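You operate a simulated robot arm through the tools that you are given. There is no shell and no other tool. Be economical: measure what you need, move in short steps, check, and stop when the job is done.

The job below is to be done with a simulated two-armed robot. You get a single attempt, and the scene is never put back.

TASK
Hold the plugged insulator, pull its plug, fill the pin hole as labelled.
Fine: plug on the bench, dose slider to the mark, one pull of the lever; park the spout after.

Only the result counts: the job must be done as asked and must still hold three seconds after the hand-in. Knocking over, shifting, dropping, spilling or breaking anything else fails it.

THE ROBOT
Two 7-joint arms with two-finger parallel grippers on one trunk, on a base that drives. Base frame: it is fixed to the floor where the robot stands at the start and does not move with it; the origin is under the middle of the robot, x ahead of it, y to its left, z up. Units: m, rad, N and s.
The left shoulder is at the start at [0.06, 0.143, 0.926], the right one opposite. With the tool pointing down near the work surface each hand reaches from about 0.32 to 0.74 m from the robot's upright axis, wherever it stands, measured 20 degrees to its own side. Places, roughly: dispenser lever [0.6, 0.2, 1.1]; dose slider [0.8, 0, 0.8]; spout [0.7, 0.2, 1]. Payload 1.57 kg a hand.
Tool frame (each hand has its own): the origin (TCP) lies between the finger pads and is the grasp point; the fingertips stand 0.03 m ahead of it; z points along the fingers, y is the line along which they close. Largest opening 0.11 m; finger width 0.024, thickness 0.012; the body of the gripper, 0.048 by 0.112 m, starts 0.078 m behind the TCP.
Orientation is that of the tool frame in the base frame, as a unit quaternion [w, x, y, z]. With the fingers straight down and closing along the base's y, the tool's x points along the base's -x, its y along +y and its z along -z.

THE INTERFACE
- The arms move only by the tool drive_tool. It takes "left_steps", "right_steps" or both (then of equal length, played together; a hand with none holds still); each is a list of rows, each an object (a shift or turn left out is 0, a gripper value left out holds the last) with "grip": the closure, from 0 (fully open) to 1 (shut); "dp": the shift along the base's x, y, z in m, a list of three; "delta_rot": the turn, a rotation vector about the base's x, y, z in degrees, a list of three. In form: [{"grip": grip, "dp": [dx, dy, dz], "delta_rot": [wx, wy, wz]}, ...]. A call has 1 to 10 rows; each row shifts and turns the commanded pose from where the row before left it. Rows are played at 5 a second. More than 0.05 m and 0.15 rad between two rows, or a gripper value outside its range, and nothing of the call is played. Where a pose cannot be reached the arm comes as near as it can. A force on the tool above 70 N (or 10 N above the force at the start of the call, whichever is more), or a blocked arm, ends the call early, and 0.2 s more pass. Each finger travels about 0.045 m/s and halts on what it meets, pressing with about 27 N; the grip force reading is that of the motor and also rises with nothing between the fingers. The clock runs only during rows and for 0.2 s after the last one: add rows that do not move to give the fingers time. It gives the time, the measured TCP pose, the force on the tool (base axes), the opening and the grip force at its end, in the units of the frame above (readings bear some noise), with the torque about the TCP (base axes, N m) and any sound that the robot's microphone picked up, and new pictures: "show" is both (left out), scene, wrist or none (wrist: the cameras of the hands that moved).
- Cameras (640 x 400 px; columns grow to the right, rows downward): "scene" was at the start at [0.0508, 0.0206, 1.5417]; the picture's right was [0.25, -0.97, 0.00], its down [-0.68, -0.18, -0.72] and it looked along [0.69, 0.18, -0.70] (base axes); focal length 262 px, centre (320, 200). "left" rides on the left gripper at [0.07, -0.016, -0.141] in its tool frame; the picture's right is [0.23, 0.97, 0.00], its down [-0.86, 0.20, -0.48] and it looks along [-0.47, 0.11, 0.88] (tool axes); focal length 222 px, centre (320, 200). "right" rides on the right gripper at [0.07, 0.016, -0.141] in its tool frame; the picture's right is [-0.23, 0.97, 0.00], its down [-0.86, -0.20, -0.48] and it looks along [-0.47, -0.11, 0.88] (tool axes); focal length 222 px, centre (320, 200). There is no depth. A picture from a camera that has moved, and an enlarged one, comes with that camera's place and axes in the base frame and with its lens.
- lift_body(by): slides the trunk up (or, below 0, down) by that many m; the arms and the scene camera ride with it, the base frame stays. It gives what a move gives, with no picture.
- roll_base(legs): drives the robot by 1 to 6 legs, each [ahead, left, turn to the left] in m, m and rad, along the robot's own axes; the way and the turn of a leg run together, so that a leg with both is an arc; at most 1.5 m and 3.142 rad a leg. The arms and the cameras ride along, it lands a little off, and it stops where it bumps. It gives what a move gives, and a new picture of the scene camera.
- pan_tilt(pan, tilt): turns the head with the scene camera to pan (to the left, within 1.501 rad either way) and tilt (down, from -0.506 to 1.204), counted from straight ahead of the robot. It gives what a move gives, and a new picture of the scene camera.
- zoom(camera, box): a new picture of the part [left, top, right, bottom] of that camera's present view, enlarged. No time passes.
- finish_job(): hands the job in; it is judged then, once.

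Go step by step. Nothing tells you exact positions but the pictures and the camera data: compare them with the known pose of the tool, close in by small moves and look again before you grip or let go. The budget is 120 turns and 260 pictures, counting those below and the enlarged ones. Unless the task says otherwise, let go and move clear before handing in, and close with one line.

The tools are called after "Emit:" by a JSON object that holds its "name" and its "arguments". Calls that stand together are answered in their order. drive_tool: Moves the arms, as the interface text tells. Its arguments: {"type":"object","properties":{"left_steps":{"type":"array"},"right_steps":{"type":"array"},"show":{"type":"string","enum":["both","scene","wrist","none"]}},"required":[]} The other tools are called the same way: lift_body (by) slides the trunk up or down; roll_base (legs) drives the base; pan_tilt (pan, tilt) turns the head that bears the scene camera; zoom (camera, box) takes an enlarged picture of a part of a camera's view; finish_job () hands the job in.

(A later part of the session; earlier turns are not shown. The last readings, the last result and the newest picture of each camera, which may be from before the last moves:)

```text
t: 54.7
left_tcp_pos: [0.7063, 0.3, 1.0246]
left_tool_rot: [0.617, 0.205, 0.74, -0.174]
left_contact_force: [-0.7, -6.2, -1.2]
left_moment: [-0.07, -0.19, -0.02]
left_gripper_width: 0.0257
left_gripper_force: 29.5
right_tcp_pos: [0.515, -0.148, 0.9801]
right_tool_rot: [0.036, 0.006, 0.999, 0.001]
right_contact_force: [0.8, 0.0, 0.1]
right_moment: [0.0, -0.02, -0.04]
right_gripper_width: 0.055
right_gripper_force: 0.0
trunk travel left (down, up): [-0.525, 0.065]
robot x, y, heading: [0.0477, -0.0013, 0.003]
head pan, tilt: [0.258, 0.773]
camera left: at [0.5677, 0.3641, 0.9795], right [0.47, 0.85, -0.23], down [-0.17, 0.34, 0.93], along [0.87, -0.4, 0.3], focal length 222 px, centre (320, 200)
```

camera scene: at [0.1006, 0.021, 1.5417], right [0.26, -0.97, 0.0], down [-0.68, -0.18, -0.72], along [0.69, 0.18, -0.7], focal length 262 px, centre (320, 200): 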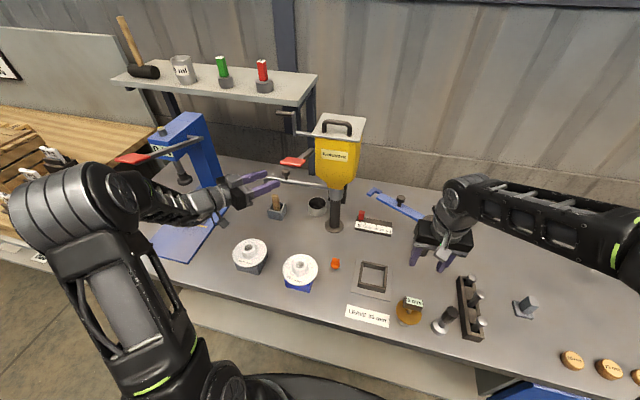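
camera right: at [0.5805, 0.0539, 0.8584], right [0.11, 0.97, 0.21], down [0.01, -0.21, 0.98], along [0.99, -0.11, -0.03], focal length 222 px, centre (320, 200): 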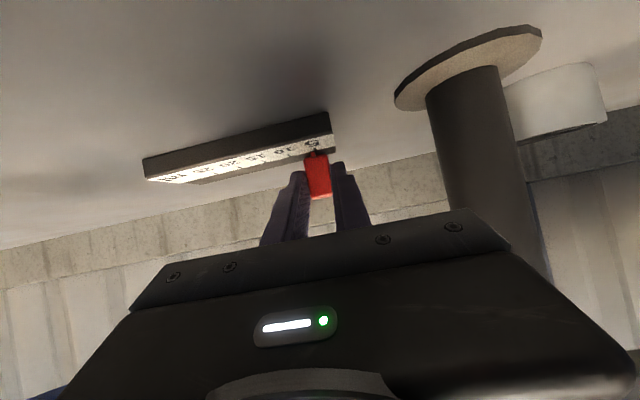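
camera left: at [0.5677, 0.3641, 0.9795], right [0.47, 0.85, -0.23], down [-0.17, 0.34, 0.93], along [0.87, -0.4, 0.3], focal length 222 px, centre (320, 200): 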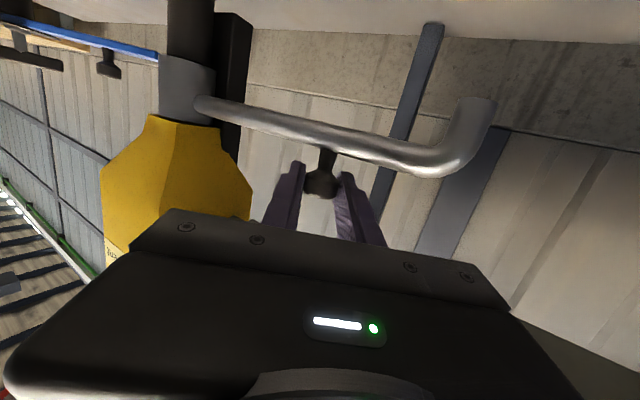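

Knob gripped (0.026 m). I'll swing the spout along its arc (radius ≈0.165 about the post), the first third, then check.

Emit:
{"name": "drive_tool", "arguments": {"left_steps": [{"dp": [-0.0143, -0.001, 0]}, {"dp": [-0.0143, -0.002, 0]}, {"dp": [-0.0138, -0.0035, 0]}, {"dp": [-0.0139, -0.0044, 0]}, {"dp": [-0.0129, -0.0058, 0]}, {"dp": [-0.0129, -0.0068, 0]}, {}]}}

```text
t: 56.3
left_tcp_pos: [0.6231, 0.2818, 1.0247]
left_tool_rot: [0.617, 0.204, 0.741, -0.172]
left_contact_force: [-2.0, 6.5, 3.2]
left_moment: [0.51, 0.67, 0.39]
left_gripper_width: 0.0249
left_gripper_force: 36.1
right_tcp_pos: [0.5168, -0.1462, 0.9801]
right_tool_rot: [0.036, 0.005, 0.999, 0.002]
right_contact_force: [-0.1, 0.2, -0.2]
right_moment: [0.0, -0.01, -0.01]
right_gripper_width: 0.0549
right_gripper_force: 0.0
trunk travel left (down, up): [-0.525, 0.065]
robot x, y, heading: [0.0516, 0.0002, 0.003]
head pan, tilt: [0.258, 0.773]
camera scene: at [0.1005, 0.0218, 1.5417], right [0.26, -0.97, 0.0], down [-0.68, -0.18, -0.72], along [0.69, 0.18, -0.7], focal length 262 px, centre (320, 200)
camera left: at [0.4846, 0.3446, 0.9796], right [0.46, 0.86, -0.23], down [-0.17, 0.34, 0.93], along [0.87, -0.39, 0.3], focal length 222 px, centre (320, 200)
```

scene: 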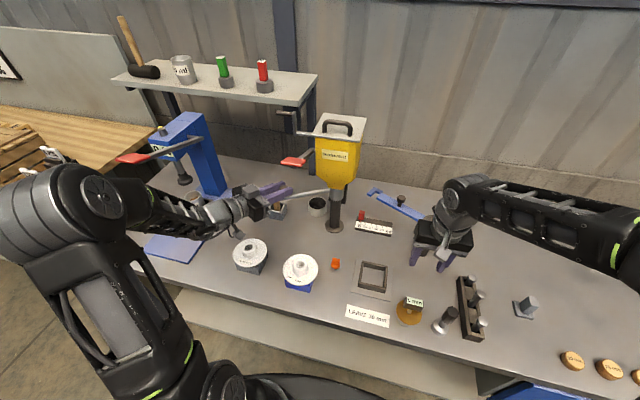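
left: 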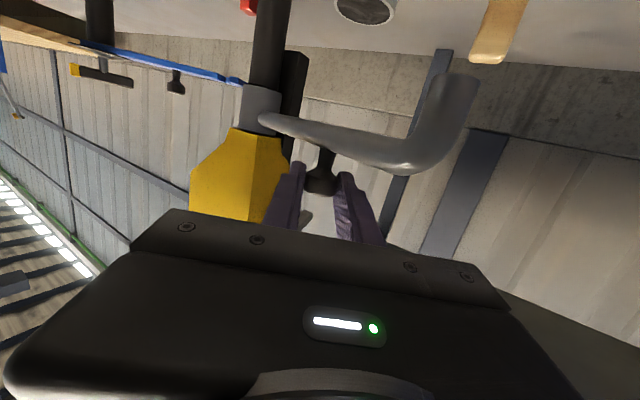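

The spout is following. Continuing the arc.

Emit:
{"name": "drive_tool", "arguments": {"left_steps": [{"dp": [-0.012, -0.008, 0]}, {"dp": [-0.0113, -0.0089, 0]}, {"dp": [-0.0103, -0.01, 0]}, {"dp": [-0.0097, -0.0107, 0]}, {"dp": [-0.0085, -0.0116, 0]}, {"dp": [-0.0076, -0.0122, 0]}, {}]}}

Emit:
{"name": "zoom", "arguments": {"camera": "scene", "box": [230, 150, 370, 290]}}

```text
t: 57.9
left_tcp_pos: [0.5645, 0.2166, 1.022]
left_tool_rot: [0.617, 0.204, 0.74, -0.173]
left_contact_force: [3.8, 1.0, -0.5]
left_moment: [0.25, 0.17, 0.49]
left_gripper_width: 0.0243
left_gripper_force: 35.9
right_tcp_pos: [0.5165, -0.1466, 0.9787]
right_tool_rot: [0.037, 0.004, 0.999, 0.002]
right_contact_force: [0.3, -0.5, -0.2]
right_moment: [0.02, -0.02, -0.01]
right_gripper_width: 0.0549
right_gripper_force: 0.0
trunk travel left (down, up): [-0.525, 0.065]
robot x, y, heading: [0.0532, -0.0026, -0.003]
head pan, tilt: [0.258, 0.773]
camera scene: at [0.1016, 0.021, 1.5416], right [0.26, -0.97, 0.0], down [-0.68, -0.18, -0.71], along [0.69, 0.18, -0.7], focal length 262 px, centre (320, 200)
camera left: at [0.4264, 0.2813, 0.9796], right [0.47, 0.85, -0.23], down [-0.17, 0.34, 0.93], along [0.87, -0.39, 0.3], focal length 222 px, centre (320, 200)
```

scene: 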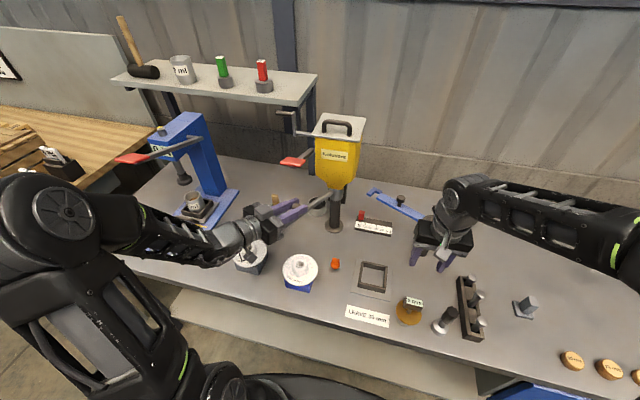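
left: 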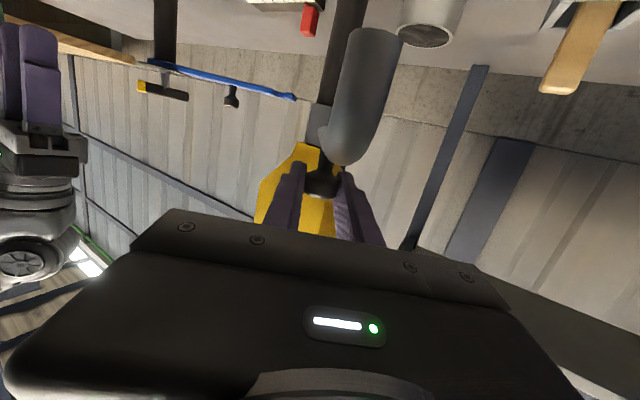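

```text
2.86 times, centred on (300, 220) of scene
camera zoom: at [0.1016, 0.021, 1.5416], right [0.26, -0.97, 0.0], down [-0.68, -0.18, -0.71], along [0.69, 0.18, -0.7], focal length 749 px, centre (377, 143)
```

zoom: 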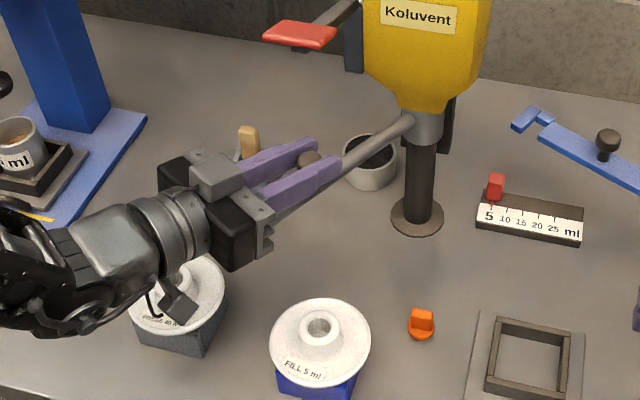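

About 18° remain. Continuing in small steps.

Emit:
{"name": "drive_tool", "arguments": {"left_steps": [{"dp": [-0.0063, -0.0129, 0]}, {"dp": [-0.0054, -0.0134, 0]}, {"dp": [-0.004, -0.012, 0]}, {}]}}

Emit:
{"name": "zoom", "arguments": {"camera": "scene", "box": [250, 170, 350, 290]}}

Emit:
{"name": "zoom", "arguments": {"camera": "right", "box": [320, 0, 640, 200]}}

```text
t: 58.9
left_tcp_pos: [0.5489, 0.1768, 1.0239]
left_tool_rot: [0.616, 0.205, 0.74, -0.173]
left_contact_force: [-0.6, 0.5, -1.7]
left_moment: [0.09, 0.01, 0.23]
left_gripper_width: 0.0257
left_gripper_force: 37.1
right_tcp_pos: [0.516, -0.147, 0.9792]
right_tool_rot: [0.037, 0.005, 0.999, 0.001]
right_contact_force: [0.7, 0.1, -0.8]
right_moment: [-0.02, -0.02, -0.02]
right_gripper_width: 0.055
right_gripper_force: 0.2
trunk travel left (down, up): [-0.525, 0.065]
robot x, y, heading: [0.0482, 0.002, 0.002]
head pan, tilt: [0.258, 0.773]
camera scene: at [0.1008, 0.021, 1.5417], right [0.26, -0.97, 0.0], down [-0.68, -0.18, -0.72], along [0.69, 0.18, -0.7], focal length 262 px, centre (320, 200)
camera left: at [0.4099, 0.2419, 0.9796], right [0.47, 0.85, -0.23], down [-0.17, 0.34, 0.93], along [0.87, -0.4, 0.3], focal length 222 px, centre (320, 200)
```

scene: 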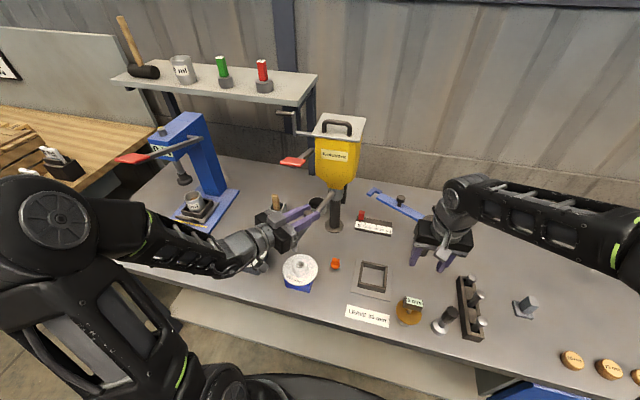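
left: 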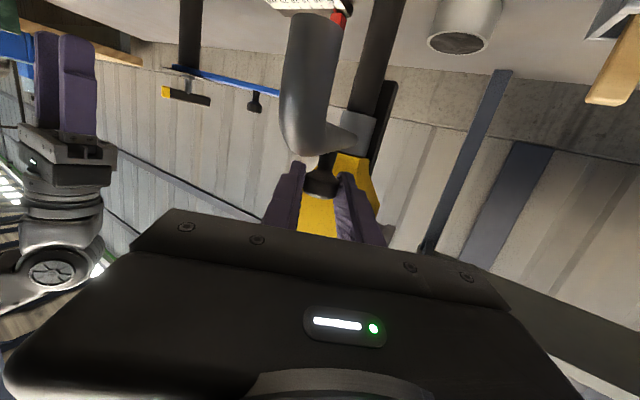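

```text
3.33 times, centred on (300, 230) of scene
camera zoom: at [0.1008, 0.021, 1.5417], right [0.26, -0.97, 0.0], down [-0.68, -0.18, -0.72], along [0.69, 0.18, -0.7], focal length 874 px, centre (387, 100)
```

zoom: 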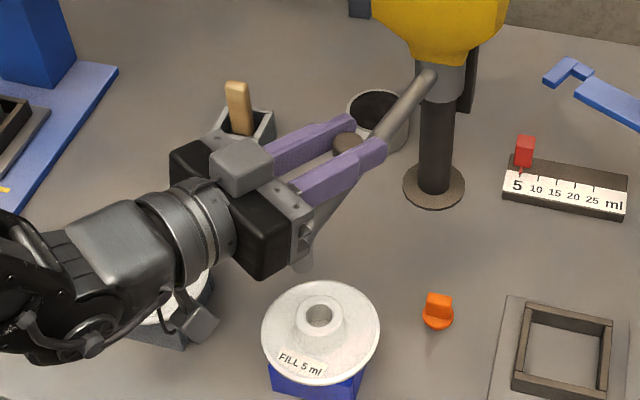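

```text
2.00 times, centred on (480, 100) of right
camera zoom: at [0.4362, -0.1295, 1.1165], right [0.24, 0.97, 0.02], down [0.82, -0.21, 0.54], along [0.53, -0.11, -0.84], focal length 444 px, centre (0, 400)
```

zoom: 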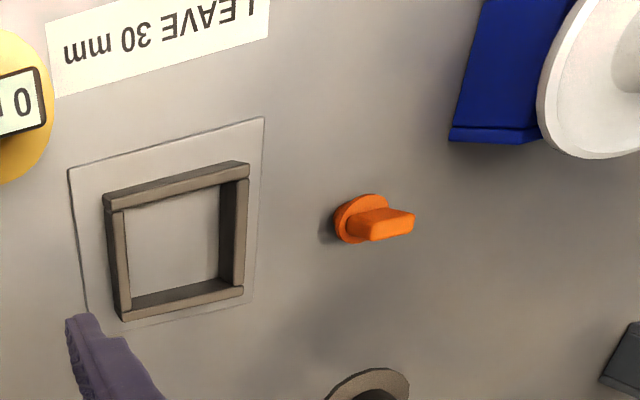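

The outlet is at about (0.486, 0.193), with the hole at (0.477, 0.179); it needs roughly 4° more.

Emit:
{"name": "drive_tool", "arguments": {"left_steps": [{"dp": [-0.0012, -0.005, 0]}, {"dp": [-0.0012, -0.005, 0]}, {}, {}], "show": "wrist"}}

Emit:
{"name": "zoom", "arguments": {"camera": "scene", "box": [270, 215, 340, 295]}}

```text
t: 59.9
left_tcp_pos: [0.5469, 0.1712, 1.0227]
left_tool_rot: [0.615, 0.207, 0.74, -0.176]
left_contact_force: [-24.2, 3.3, -5.6]
left_moment: [0.01, -0.05, -0.08]
left_gripper_width: 0.0258
left_gripper_force: 36.6
left hand out of reach, approached as far as the arm can: row 2
right_tcp_pos: [0.5139, -0.1463, 0.9791]
right_tool_rot: [0.036, 0.005, 0.999, 0.002]
right_contact_force: [0.0, 0.6, -0.4]
right_moment: [-0.01, 0.03, 0.0]
right_gripper_width: 0.0551
right_gripper_force: 0.0
trunk travel left (down, up): [-0.525, 0.065]
robot x, y, heading: [0.0469, 0.0008, -0.002]
head pan, tilt: [0.258, 0.773]
camera left: at [0.4089, 0.2351, 0.9796], right [0.47, 0.85, -0.23], down [-0.16, 0.34, 0.93], along [0.87, -0.4, 0.3], focal length 222 px, centre (320, 200)
```

left: 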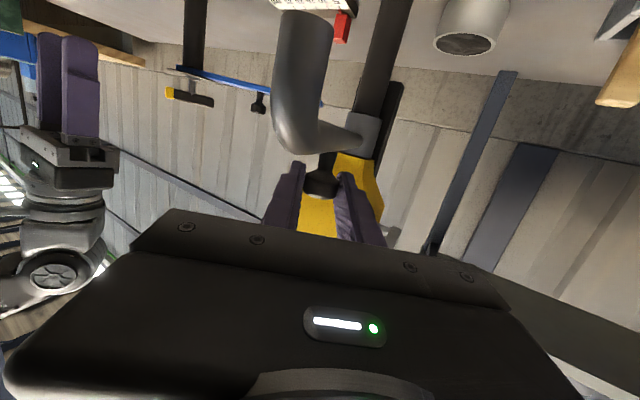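

```text
5.00 times, centred on (305, 255) of scene
camera zoom: at [0.0975, 0.0217, 1.5417], right [0.26, -0.97, 0.0], down [-0.67, -0.18, -0.72], along [0.69, 0.18, -0.7], focal length 1311 px, centre (395, -75)
```

zoom: 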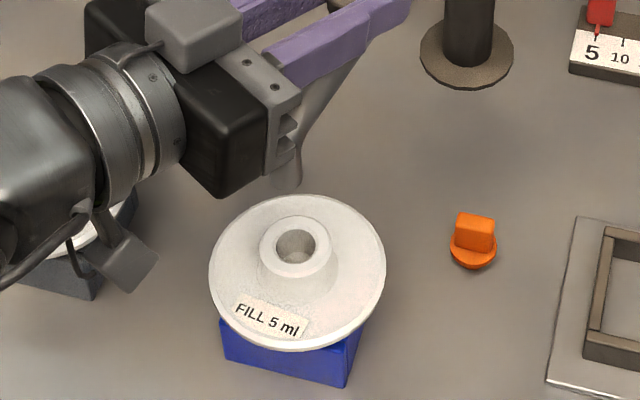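

The outlet now measures (0.475, 0.181) against the hole at (0.4755, 0.180): aligned, though the arm is at its fold limit. I'll let go of the knob, lift clear above it, and check that the spout stays.

Emit:
{"name": "drive_tool", "arguments": {"left_steps": [{"grip": 0.75}, {"grip": 0.55}, {"grip": 0.3}, {}, {"dp": [0, 0, 0.015]}, {"dp": [0, 0, 0.02]}, {}]}}

Emit:
{"name": "zoom", "arguments": {"camera": "scene", "box": [270, 215, 340, 295]}}

```text
t: 61.5
left_tcp_pos: [0.5505, 0.1698, 1.0587]
left_tool_rot: [0.616, 0.205, 0.741, -0.173]
left_contact_force: [-0.4, -0.2, 1.2]
left_moment: [0.03, 0.06, 0.01]
left_gripper_width: 0.0771
left_gripper_force: 0.0
right_tcp_pos: [0.5167, -0.1465, 0.9795]
right_tool_rot: [0.037, 0.006, 0.999, 0.001]
right_contact_force: [0.2, 0.4, 0.5]
right_moment: [0.0, 0.01, -0.02]
right_gripper_width: 0.0547
right_gripper_force: 0.1
trunk travel left (down, up): [-0.525, 0.065]
robot x, y, heading: [0.0477, 0.0018, 0.0]
head pan, tilt: [0.258, 0.773]
camera scene: at [0.1009, 0.0209, 1.5417], right [0.26, -0.97, 0.0], down [-0.68, -0.18, -0.72], along [0.69, 0.18, -0.7], focal length 262 px, centre (320, 200)
camera left: at [0.4125, 0.2344, 1.0142], right [0.47, 0.85, -0.23], down [-0.17, 0.34, 0.93], along [0.87, -0.39, 0.3], focal length 222 px, centre (320, 200)
```

scene: 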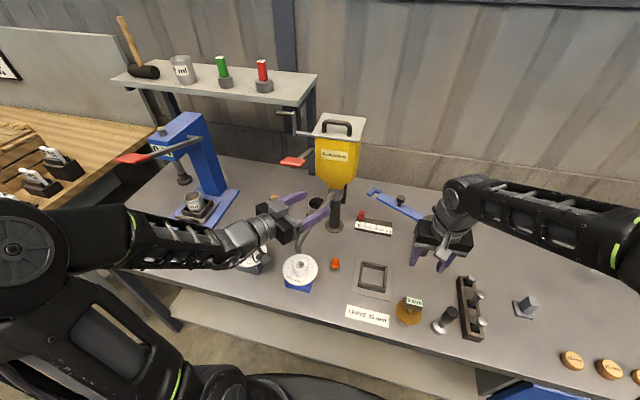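
left: 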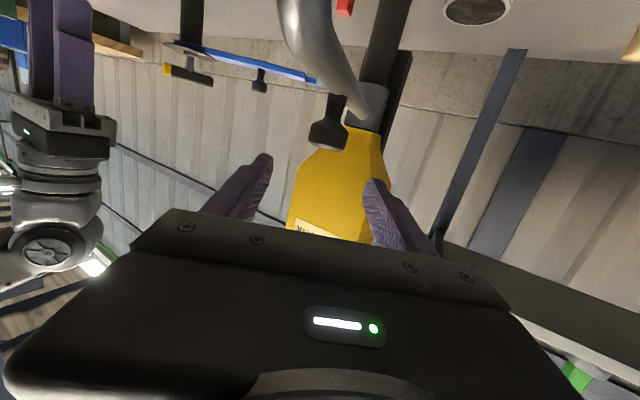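

```text
5.00 times, centred on (305, 255) of scene
camera zoom: at [0.1009, 0.0209, 1.5417], right [0.26, -0.97, 0.0], down [-0.68, -0.18, -0.72], along [0.69, 0.18, -0.7], focal length 1311 px, centre (395, -75)
```

zoom: 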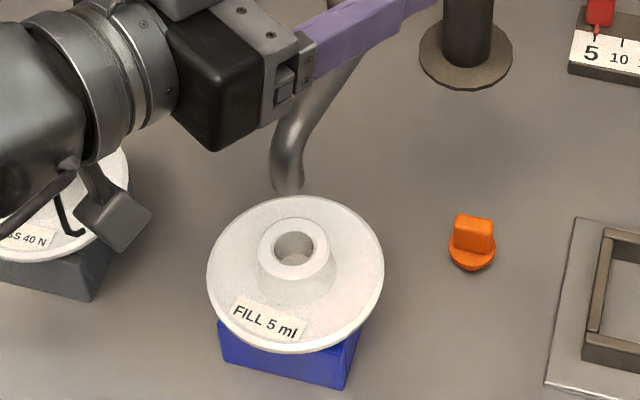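

The spout stays put, with its outlet at (0.476, 0.180) above the hole. I'll back the base 0.1 m for the lever, which also gives a second view of the alignment.

Emit:
{"name": "roll_base", "arguments": {"legs": [[-0.1, 0, 0]]}}

Emit:
{"name": "zoom", "arguments": {"camera": "scene", "box": [260, 180, 360, 260]}}

Emit:
{"name": "zoom", "arguments": {"camera": "scene", "box": [270, 80, 370, 180]}}

Emit:
{"name": "zoom", "arguments": {"camera": "right", "box": [320, 0, 640, 200]}}

```text
t: 62.7
left_tcp_pos: [0.4512, 0.1697, 1.0596]
left_tool_rot: [0.616, 0.206, 0.74, -0.174]
left_contact_force: [-0.4, 0.3, 0.2]
left_moment: [-0.01, 0.04, -0.01]
left_gripper_width: 0.0771
left_gripper_force: 0.0
right_tcp_pos: [0.416, -0.1463, 0.9799]
right_tool_rot: [0.038, 0.006, 0.999, 0.001]
right_contact_force: [-0.4, 0.2, 0.1]
right_moment: [0.03, -0.02, 0.0]
right_gripper_width: 0.0552
right_gripper_force: 0.1
trunk travel left (down, up): [-0.525, 0.065]
robot x, y, heading: [-0.0501, 0.0016, -0.004]
head pan, tilt: [0.258, 0.773]
camera scene: at [-0.0006, 0.0208, 1.5418], right [0.25, -0.97, 0.0], down [-0.68, -0.18, -0.72], along [0.69, 0.18, -0.7], focal length 262 px, centre (320, 200)
```

scene: 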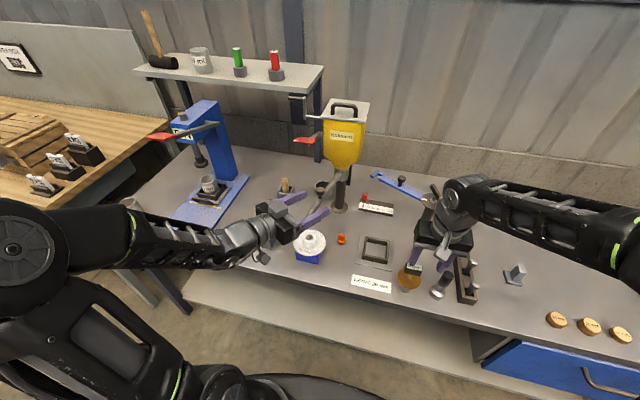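

```text
5.00 times, centred on (310, 220) of scene
camera zoom: at [-0.0006, 0.0208, 1.5418], right [0.25, -0.97, 0.0], down [-0.68, -0.18, -0.72], along [0.69, 0.18, -0.7], focal length 1311 px, centre (370, 100)
```

zoom: 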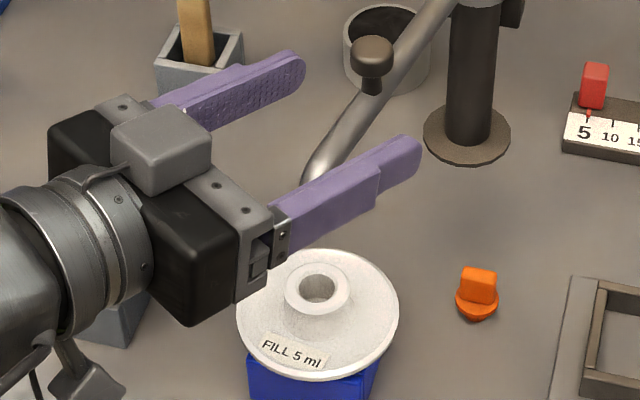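

```text
4.00 times, centred on (320, 130) of scene
camera zoom: at [-0.0006, 0.0208, 1.5418], right [0.25, -0.97, 0.0], down [-0.68, -0.18, -0.72], along [0.69, 0.18, -0.7], focal length 1049 px, centre (320, 480)
```

zoom: 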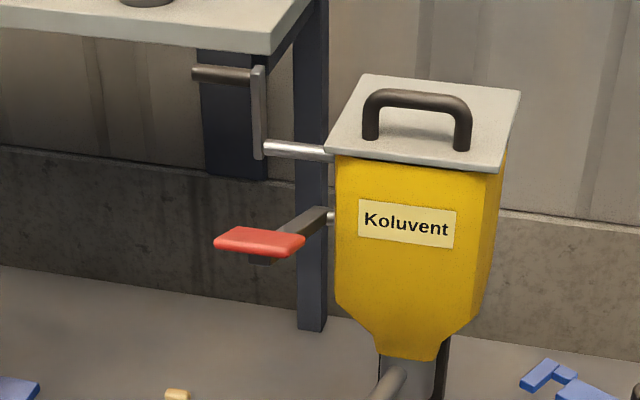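

```text
2.00 times, centred on (480, 100) of right
camera zoom: at [0.3353, -0.1302, 1.1171], right [0.24, 0.97, 0.02], down [0.81, -0.21, 0.54], along [0.53, -0.11, -0.84], focal length 444 px, centre (0, 400)
```

zoom: 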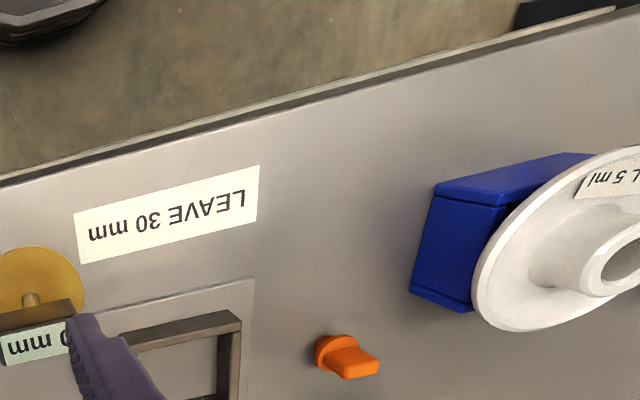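

Lever pad triangulates to (0.585, 0.217, 1.165), hinging on the hopper's left side. I'll close the left fingers, rise to z≈1.215 clear of everything, then go over the pad.

Emit:
{"name": "drive_tool", "arguments": {"left_steps": [{"dp": [0, 0.01, 0.035], "grip": 0.5}, {"dp": [0, 0.01, 0.035], "grip": 0.75}, {"dp": [0, 0.01, 0.035], "grip": 1.0}, {"dp": [0, 0.01, 0.035]}, {"dp": [0, 0.01, 0.017]}, {}]}}

Emit:
{"name": "zoom", "arguments": {"camera": "scene", "box": [260, 180, 360, 260]}}

```text
t: 64.1
left_tcp_pos: [0.4531, 0.2202, 1.2138]
left_tool_rot: [0.616, 0.205, 0.74, -0.173]
left_contact_force: [0.6, 1.3, 0.7]
left_moment: [0.01, -0.01, 0.0]
left_gripper_width: 0.0
left_gripper_force: 21.6
right_tcp_pos: [0.4162, -0.1469, 0.9783]
right_tool_rot: [0.036, 0.006, 0.999, 0.001]
right_contact_force: [-0.2, 0.5, 0.1]
right_moment: [0.01, -0.01, 0.0]
right_gripper_width: 0.0549
right_gripper_force: 0.1
trunk travel left (down, up): [-0.525, 0.065]
robot x, y, heading: [-0.0503, 0.0006, -0.004]
head pan, tilt: [0.258, 0.773]
camera scene: at [0.0014, 0.0208, 1.5417], right [0.25, -0.97, 0.0], down [-0.68, -0.18, -0.72], along [0.69, 0.18, -0.7], focal length 262 px, centre (320, 200)
camera left: at [0.3143, 0.2849, 1.1709], right [0.47, 0.85, -0.23], down [-0.17, 0.34, 0.93], along [0.87, -0.4, 0.3], focal length 222 px, centre (320, 200)
```

scene: 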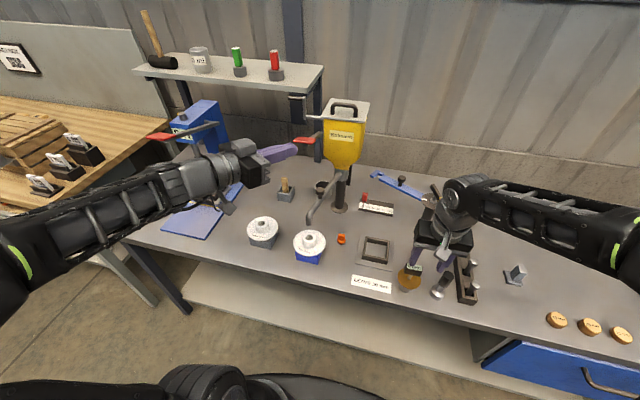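
left: 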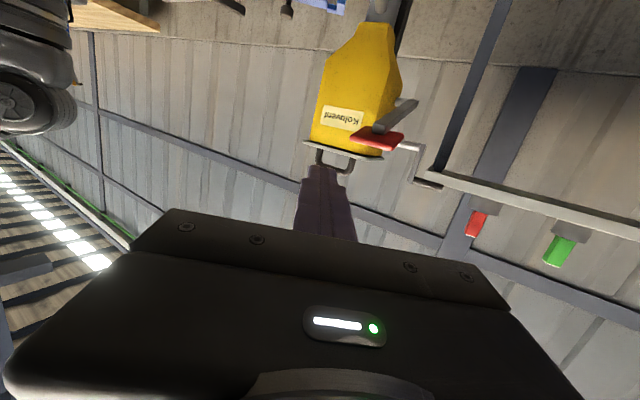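

```text
5.00 times, centred on (310, 220) of scene
camera zoom: at [0.0014, 0.0208, 1.5417], right [0.25, -0.97, 0.0], down [-0.68, -0.18, -0.72], along [0.69, 0.18, -0.7], focal length 1311 px, centre (370, 100)
```

zoom: 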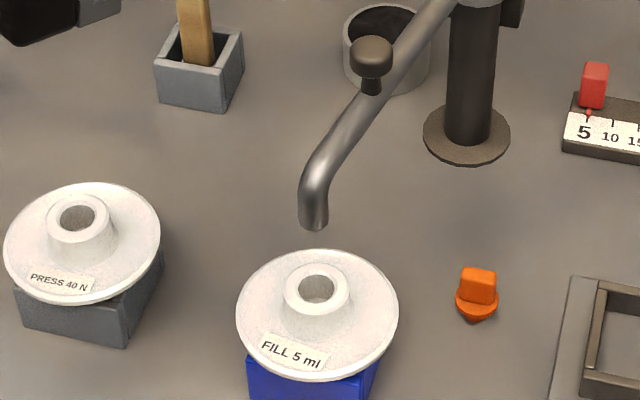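

The outlet triangulates to (0.475, 0.180, 0.952), right over the hole at (0.475, 0.180). The pad is confirmed at (0.585, 0.219, 1.167); moving over it.

Emit:
{"name": "drive_tool", "arguments": {"left_steps": [{"dp": [0.03, 0.003, 0.003]}, {"dp": [0.03, 0.002, 0]}, {"dp": [0.03, 0.002, 0]}, {"dp": [0.025, 0.001, 0]}, {}]}}

Emit:
{"name": "zoom", "arguments": {"camera": "scene", "box": [250, 80, 370, 190]}}

Emit:
{"name": "zoom", "arguments": {"camera": "left", "box": [240, 60, 440, 220]}}

```text
t: 65.3
left_tcp_pos: [0.5666, 0.2269, 1.2181]
left_tool_rot: [0.617, 0.205, 0.74, -0.173]
left_contact_force: [-0.2, 0.0, 0.0]
left_moment: [-0.02, -0.01, 0.01]
left_gripper_width: 0.0
left_gripper_force: 21.0
right_tcp_pos: [0.4166, -0.1466, 0.9801]
right_tool_rot: [0.035, 0.006, 0.999, 0.002]
right_contact_force: [0.6, -0.6, 0.5]
right_moment: [0.01, 0.01, -0.01]
right_gripper_width: 0.0549
right_gripper_force: 0.1
trunk travel left (down, up): [-0.525, 0.065]
robot x, y, heading: [-0.0464, 0.0026, -0.004]
head pan, tilt: [0.258, 0.773]
camera scene: at [0.001, 0.0208, 1.5417], right [0.25, -0.97, 0.0], down [-0.68, -0.18, -0.72], along [0.69, 0.18, -0.7], focal length 262 px, centre (320, 200)
camera left: at [0.4275, 0.2923, 1.1731], right [0.47, 0.85, -0.23], down [-0.17, 0.34, 0.93], along [0.87, -0.4, 0.3], focal length 222 px, centre (320, 200)
```

scene: 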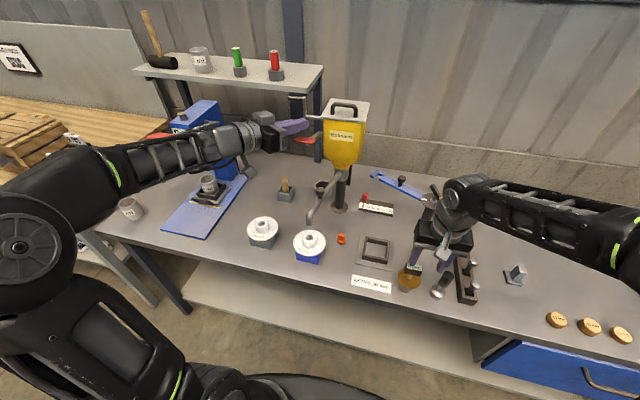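
left: 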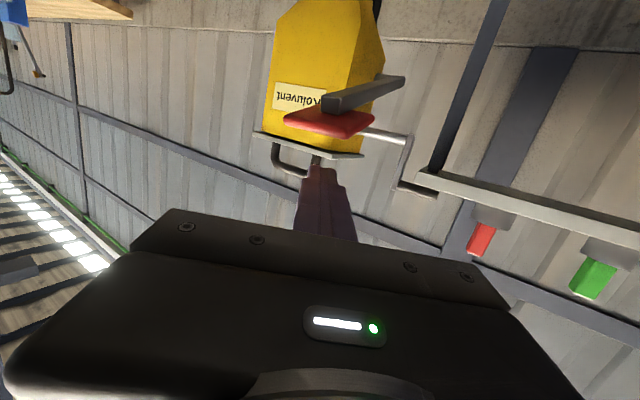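

```text
3.64 times, centred on (310, 135) of scene
camera zoom: at [0.001, 0.0208, 1.5417], right [0.25, -0.97, 0.0], down [-0.68, -0.18, -0.72], along [0.69, 0.18, -0.7], focal length 954 px, centre (356, 436)
```

zoom: 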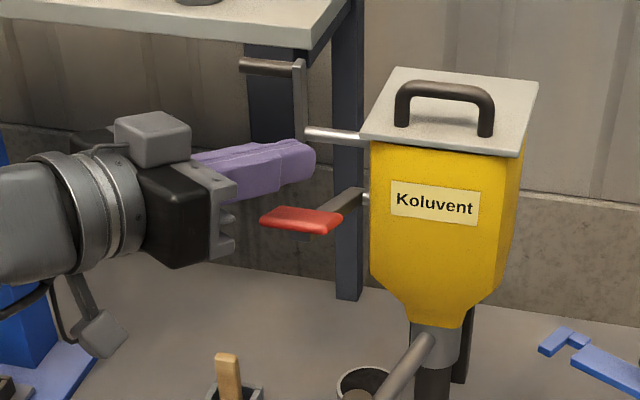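

```text
2.50 times, centred on (340, 140) of left
camera zoom: at [0.4275, 0.2923, 1.1731], right [0.47, 0.85, -0.23], down [-0.17, 0.34, 0.93], along [0.87, -0.4, 0.3], focal length 555 px, centre (270, 350)
```

zoom: 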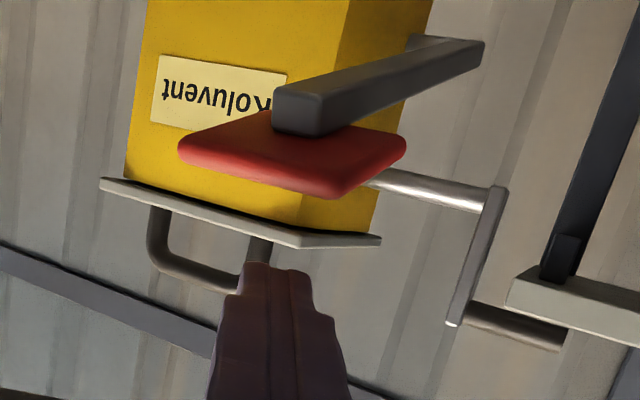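

Fingers are over the pad. I'll press down steadily, watching force and sound.

Emit:
{"name": "drive_tool", "arguments": {"left_steps": [{"dp": [0, 0, -0.015]}, {"dp": [0, 0, -0.015]}, {"dp": [-0.002, 0, -0.015]}, {"dp": [-0.003, 0, -0.015]}, {"dp": [-0.002, 0, -0.015]}]}}

Emit:
{"name": "zoom", "arguments": {"camera": "scene", "box": [250, 80, 370, 190]}}

```text
t: 66.5
left_tcp_pos: [0.5612, 0.229, 1.1421]
left_tool_rot: [0.616, 0.205, 0.741, -0.173]
left_contact_force: [1.5, 0.5, 2.0]
left_moment: [-0.09, -0.12, 0.02]
left_gripper_width: 0.0001
left_gripper_force: 21.4
right_tcp_pos: [0.4161, -0.1473, 0.9784]
right_tool_rot: [0.037, 0.007, 0.999, 0.002]
right_contact_force: [0.2, 0.4, -0.6]
right_moment: [0.0, 0.0, 0.0]
right_gripper_width: 0.0552
right_gripper_force: 0.1
trunk travel left (down, up): [-0.525, 0.065]
robot x, y, heading: [-0.0469, 0.002, 0.004]
head pan, tilt: [0.258, 0.773]
camera scene: at [0.0024, 0.0208, 1.5416], right [0.25, -0.97, 0.0], down [-0.68, -0.18, -0.71], along [0.69, 0.18, -0.7], focal length 262 px, centre (320, 200)
camera left: at [0.4225, 0.2925, 1.0983], right [0.47, 0.85, -0.23], down [-0.17, 0.34, 0.93], along [0.87, -0.4, 0.3], focal length 222 px, centre (320, 200)
```

scene: 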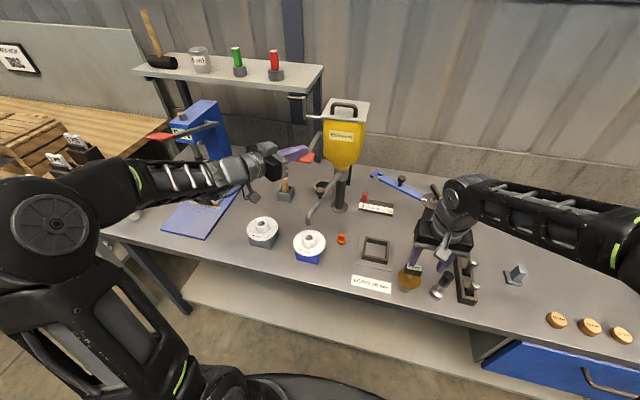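
left: 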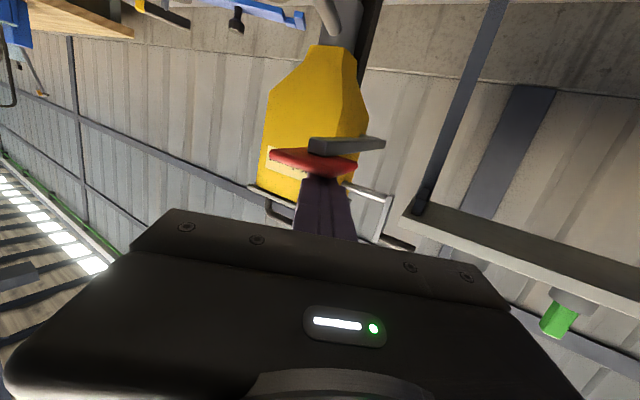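

```text
3.64 times, centred on (310, 135) of scene
camera zoom: at [0.0024, 0.0208, 1.5416], right [0.25, -0.97, 0.0], down [-0.68, -0.18, -0.71], along [0.69, 0.18, -0.7], focal length 954 px, centre (356, 436)
```

zoom: 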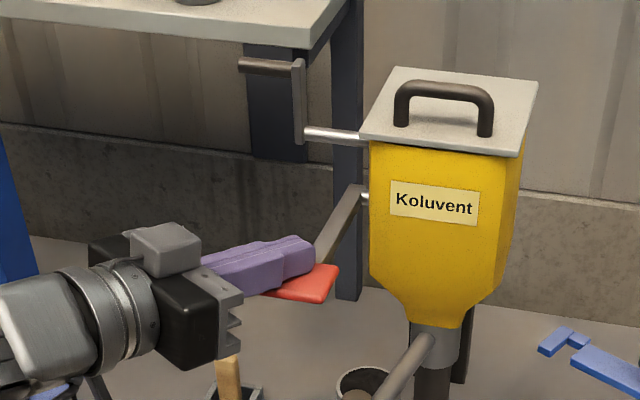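

The lever is moving down easily. Continuing until it reaches its stop.

Emit:
{"name": "drive_tool", "arguments": {"left_steps": [{"dp": [0.001, 0, -0.012]}, {"dp": [0.002, 0, -0.012]}, {"dp": [0.003, 0, -0.012]}, {}]}}

Emit:
{"name": "zoom", "arguments": {"camera": "scene", "box": [250, 100, 370, 210]}}

```text
t: 67.5
left_tcp_pos: [0.5661, 0.2283, 1.108]
left_tool_rot: [0.617, 0.206, 0.74, -0.174]
left_contact_force: [-0.2, -1.0, 1.0]
left_moment: [-0.05, -0.07, -0.04]
left_gripper_width: 0.0
left_gripper_force: 22.1
right_tcp_pos: [0.4157, -0.1478, 0.9791]
right_tool_rot: [0.037, 0.005, 0.999, 0.002]
right_contact_force: [0.8, -0.6, 1.3]
right_moment: [0.0, 0.01, 0.01]
right_gripper_width: 0.0551
right_gripper_force: 0.0
trunk travel left (down, up): [-0.525, 0.065]
robot x, y, heading: [-0.0466, -0.0004, -0.005]
head pan, tilt: [0.258, 0.773]
camera scene: at [0.0011, 0.0207, 1.5417], right [0.25, -0.97, 0.0], down [-0.68, -0.18, -0.72], along [0.69, 0.18, -0.7], focal length 262 px, centre (320, 200)
camera left: at [0.4275, 0.2921, 1.0631], right [0.47, 0.85, -0.23], down [-0.17, 0.34, 0.93], along [0.87, -0.4, 0.3], focal length 222 px, centre (320, 200)
```

scene: 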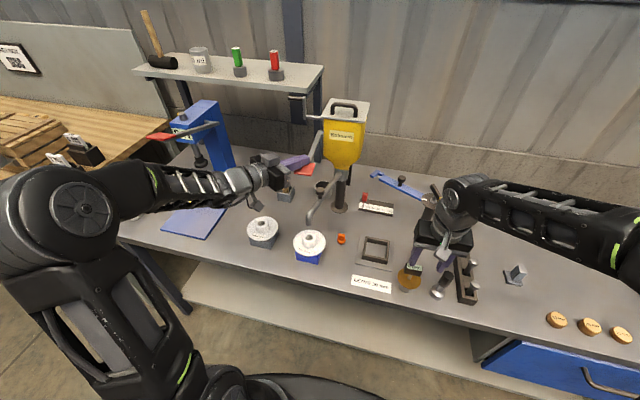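
left: 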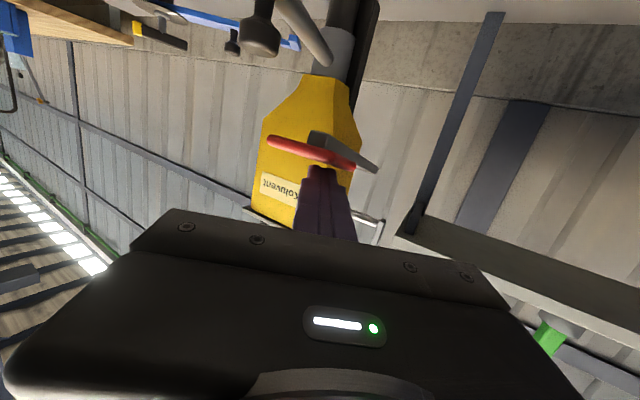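

```text
3.64 times, centred on (310, 155) of scene
camera zoom: at [0.0011, 0.0207, 1.5417], right [0.25, -0.97, 0.0], down [-0.68, -0.18, -0.72], along [0.69, 0.18, -0.7], focal length 954 px, centre (356, 364)
```

zoom: 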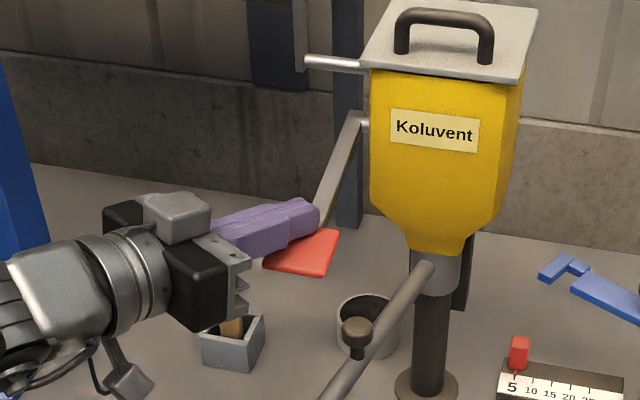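

The lever is well down but hasn't sounded yet. I'll follow its arc further, down and forward.

Emit:
{"name": "drive_tool", "arguments": {"left_steps": [{"dp": [0.006, 0, -0.011]}, {"dp": [0.007, 0, -0.011]}, {"dp": [0.008, 0, -0.01]}, {}]}}

Emit:
{"name": "zoom", "arguments": {"camera": "scene", "box": [250, 100, 370, 210]}}

```text
t: 68.5
left_tcp_pos: [0.5868, 0.2262, 1.0789]
left_tool_rot: [0.619, 0.205, 0.738, -0.173]
left_contact_force: [2.5, 1.3, 17.7]
left_moment: [-0.19, -0.27, -0.11]
left_gripper_width: 0.0
left_gripper_force: 21.8
right_tcp_pos: [0.4149, -0.1467, 0.9808]
right_tool_rot: [0.038, 0.006, 0.999, 0.002]
right_contact_force: [0.1, 0.7, 0.1]
right_moment: [0.0, 0.01, -0.04]
right_gripper_width: 0.0551
right_gripper_force: 0.0
trunk travel left (down, up): [-0.525, 0.065]
robot x, y, heading: [-0.0507, 0.0014, -0.002]
head pan, tilt: [0.258, 0.773]
camera scene: at [-0.0003, 0.0205, 1.542], right [0.25, -0.97, 0.0], down [-0.68, -0.18, -0.72], along [0.69, 0.18, -0.7], focal length 262 px, centre (320, 200)
camera left: at [0.4485, 0.2915, 1.0337], right [0.47, 0.85, -0.22], down [-0.17, 0.34, 0.92], along [0.87, -0.4, 0.31], focal length 222 px, centre (320, 200)
```

scene: 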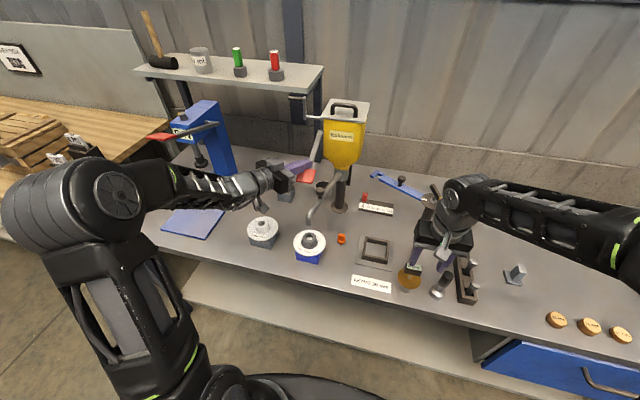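
left: 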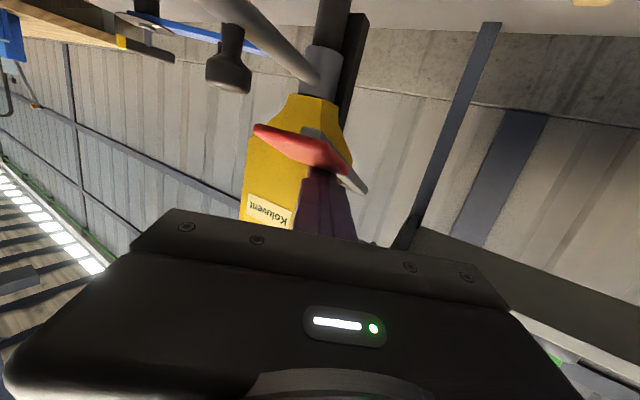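

```text
3.64 times, centred on (310, 155) of scene
camera zoom: at [-0.0003, 0.0205, 1.542], right [0.25, -0.97, 0.0], down [-0.68, -0.18, -0.72], along [0.69, 0.18, -0.7], focal length 954 px, centre (356, 364)
```

zoom: 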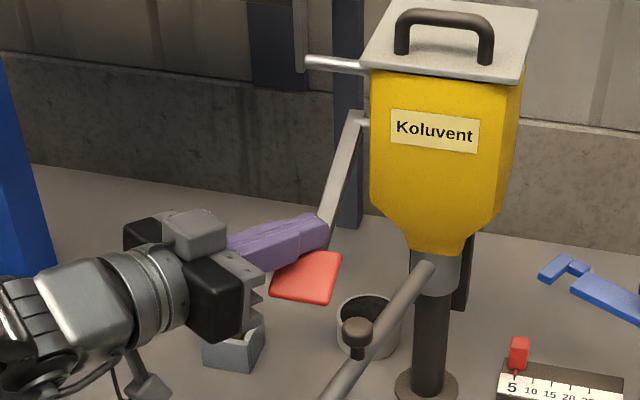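

Force rose to 18 N, so the lever is at its stop. The insulator's hole looks different; I'll zoom in.

Emit:
{"name": "zoom", "arguments": {"camera": "scene", "box": [285, 190, 345, 260]}}

```text
5.71 times, centred on (315, 225) of scene
camera zoom: at [-0.0003, 0.0205, 1.542], right [0.25, -0.97, 0.0], down [-0.68, -0.18, -0.72], along [0.69, 0.18, -0.7], focal length 1499 px, centre (349, 57)
```

zoom: 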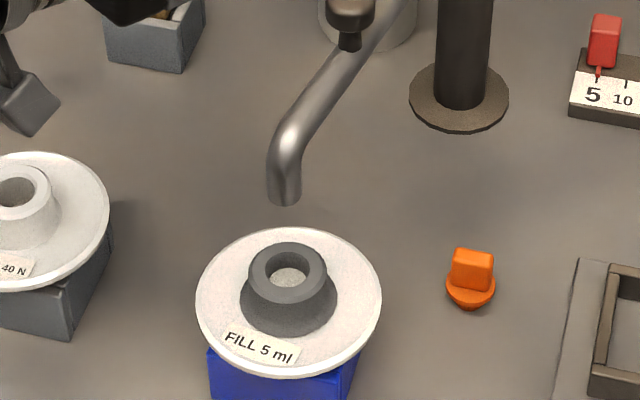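

The collar has turned cement-grey, so the stroke has dispensed. I'll let the lever up by retracing my path, slowly.

Emit:
{"name": "drive_tool", "arguments": {"left_steps": [{"dp": [-0.008, 0, 0.01]}, {"dp": [-0.007, 0, 0.011]}, {"dp": [-0.006, 0, 0.011]}, {"dp": [-0.003, 0, 0.015]}, {"dp": [-0.002, 0, 0.02]}, {"dp": [0, 0, 0.02]}, {"dp": [0, 0, 0.02]}, {"dp": [0, 0, 0.03]}, {}]}}

Emit:
{"name": "zoom", "arguments": {"camera": "scene", "box": [285, 190, 345, 260]}}

Emit:
{"name": "zoom", "arguments": {"camera": "scene", "box": [250, 80, 370, 190]}}

```text
t: 70.5
left_tcp_pos: [0.5605, 0.2271, 1.2144]
left_tool_rot: [0.617, 0.205, 0.74, -0.173]
left_contact_force: [-0.3, 0.1, 0.3]
left_moment: [-0.02, 0.01, 0.0]
left_gripper_width: 0.0002
left_gripper_force: 21.0
right_tcp_pos: [0.4171, -0.1476, 0.9787]
right_tool_rot: [0.037, 0.007, 0.999, 0.002]
right_contact_force: [-0.1, -0.8, -0.4]
right_moment: [0.04, 0.02, 0.02]
right_gripper_width: 0.0551
right_gripper_force: 0.0
trunk travel left (down, up): [-0.525, 0.065]
robot x, y, heading: [-0.0526, -0.0013, -0.003]
head pan, tilt: [0.258, 0.773]
camera scene: at [0.0016, 0.0209, 1.5417], right [0.25, -0.97, 0.0], down [-0.68, -0.18, -0.71], along [0.69, 0.18, -0.7], focal length 262 px, centre (320, 200)
camera left: at [0.4228, 0.2916, 1.1695], right [0.47, 0.85, -0.23], down [-0.17, 0.34, 0.93], along [0.87, -0.4, 0.3], focal length 222 px, centre (320, 200)
```

scene: 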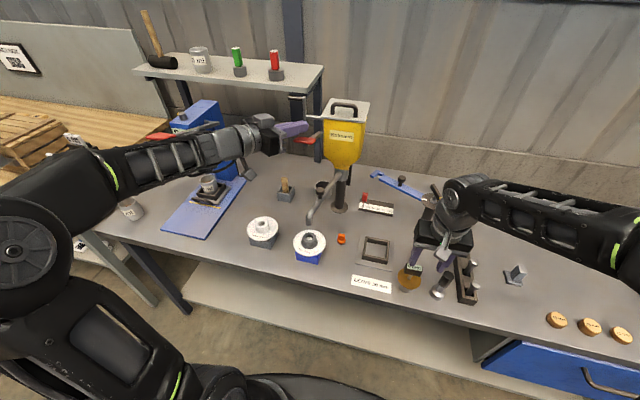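
left: 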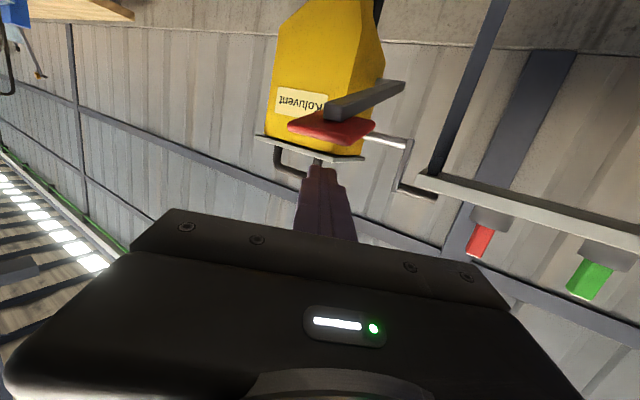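

```text
5.71 times, centred on (315, 225) of scene
camera zoom: at [0.0016, 0.0209, 1.5417], right [0.25, -0.97, 0.0], down [-0.68, -0.18, -0.71], along [0.69, 0.18, -0.7], focal length 1499 px, centre (349, 57)
```

zoom: 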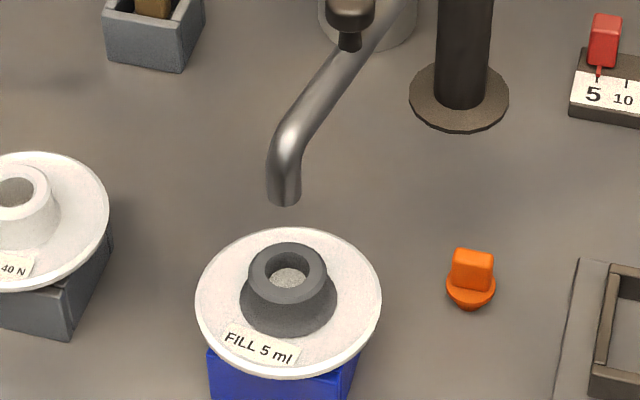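

```text
3.64 times, centred on (310, 135) of scene
camera zoom: at [0.0016, 0.0209, 1.5417], right [0.25, -0.97, 0.0], down [-0.68, -0.18, -0.71], along [0.69, 0.18, -0.7], focal length 954 px, centre (356, 436)
```

zoom: 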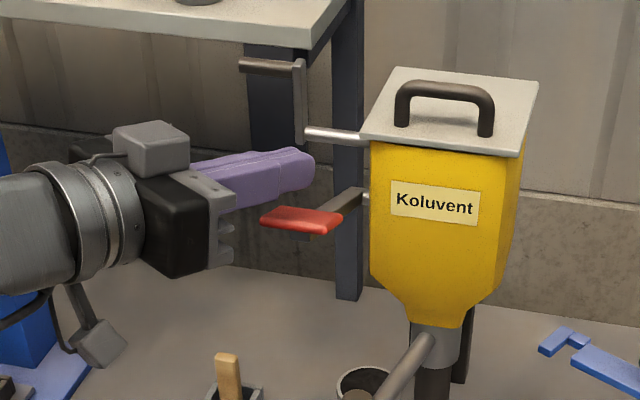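

The lever has sprung back and the fill is done with one pull. To park the spout I'll retreat, come down to the pre-grasp in front of the knob (0.554, 0.165, 1.016) and regrip it.

Emit:
{"name": "drive_tool", "arguments": {"left_steps": [{"dp": [-0.035, 0, 0]}, {"dp": [-0.035, 0, 0]}, {"dp": [-0.03, 0, 0], "grip": 0.75}, {"dp": [0, 0, -0.045], "grip": 0.5}, {"dp": [0, -0.003, -0.045]}, {"dp": [0.003, -0.003, -0.045]}, {"dp": [0.004, -0.003, -0.043]}, {}]}}

Emit:
{"name": "zoom", "arguments": {"camera": "left", "box": [220, 80, 440, 230]}}

```text
t: 72.3
left_tcp_pos: [0.4683, 0.2181, 1.0338]
left_tool_rot: [0.616, 0.205, 0.74, -0.173]
left_contact_force: [-0.6, 0.0, 0.1]
left_moment: [-0.01, 0.01, -0.01]
left_gripper_width: 0.0552
left_gripper_force: 0.0
right_tcp_pos: [0.4159, -0.1478, 0.98]
right_tool_rot: [0.037, 0.007, 0.999, 0.001]
right_contact_force: [-0.7, -0.8, -0.4]
right_moment: [-0.03, 0.01, -0.02]
right_gripper_width: 0.0551
right_gripper_force: 0.1
trunk travel left (down, up): [-0.525, 0.065]
robot x, y, heading: [-0.0513, 0.0002, -0.004]
head pan, tilt: [0.258, 0.773]
camera scene: at [0.0008, 0.0207, 1.5417], right [0.25, -0.97, 0.0], down [-0.68, -0.18, -0.72], along [0.69, 0.18, -0.7], focal length 262 px, centre (320, 200)
camera left: at [0.3297, 0.2823, 0.9899], right [0.47, 0.85, -0.23], down [-0.17, 0.34, 0.93], along [0.87, -0.4, 0.3], focal length 222 px, centre (320, 200)
```

scene: 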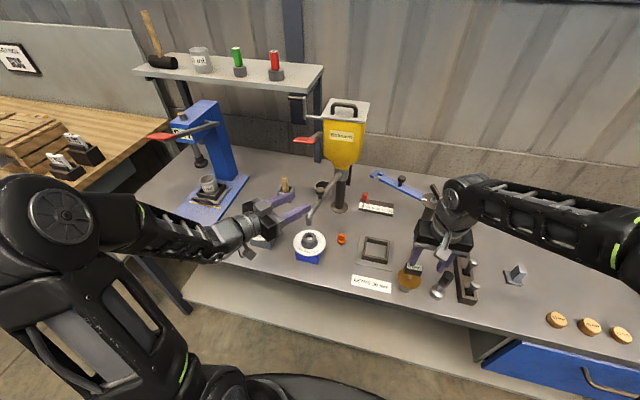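
left: 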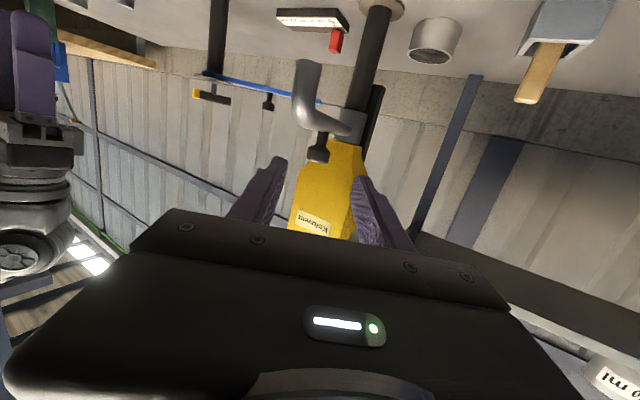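

```text
2.67 times, centred on (330, 155) of left
camera zoom: at [0.3297, 0.2823, 0.9899], right [0.47, 0.85, -0.23], down [-0.17, 0.34, 0.93], along [0.87, -0.4, 0.3], focal length 592 px, centre (293, 320)
```

zoom: 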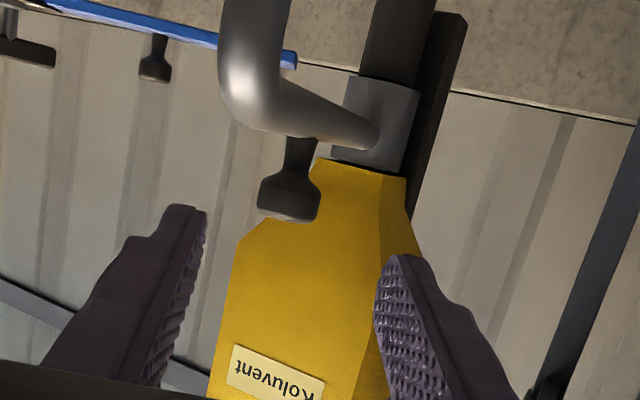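

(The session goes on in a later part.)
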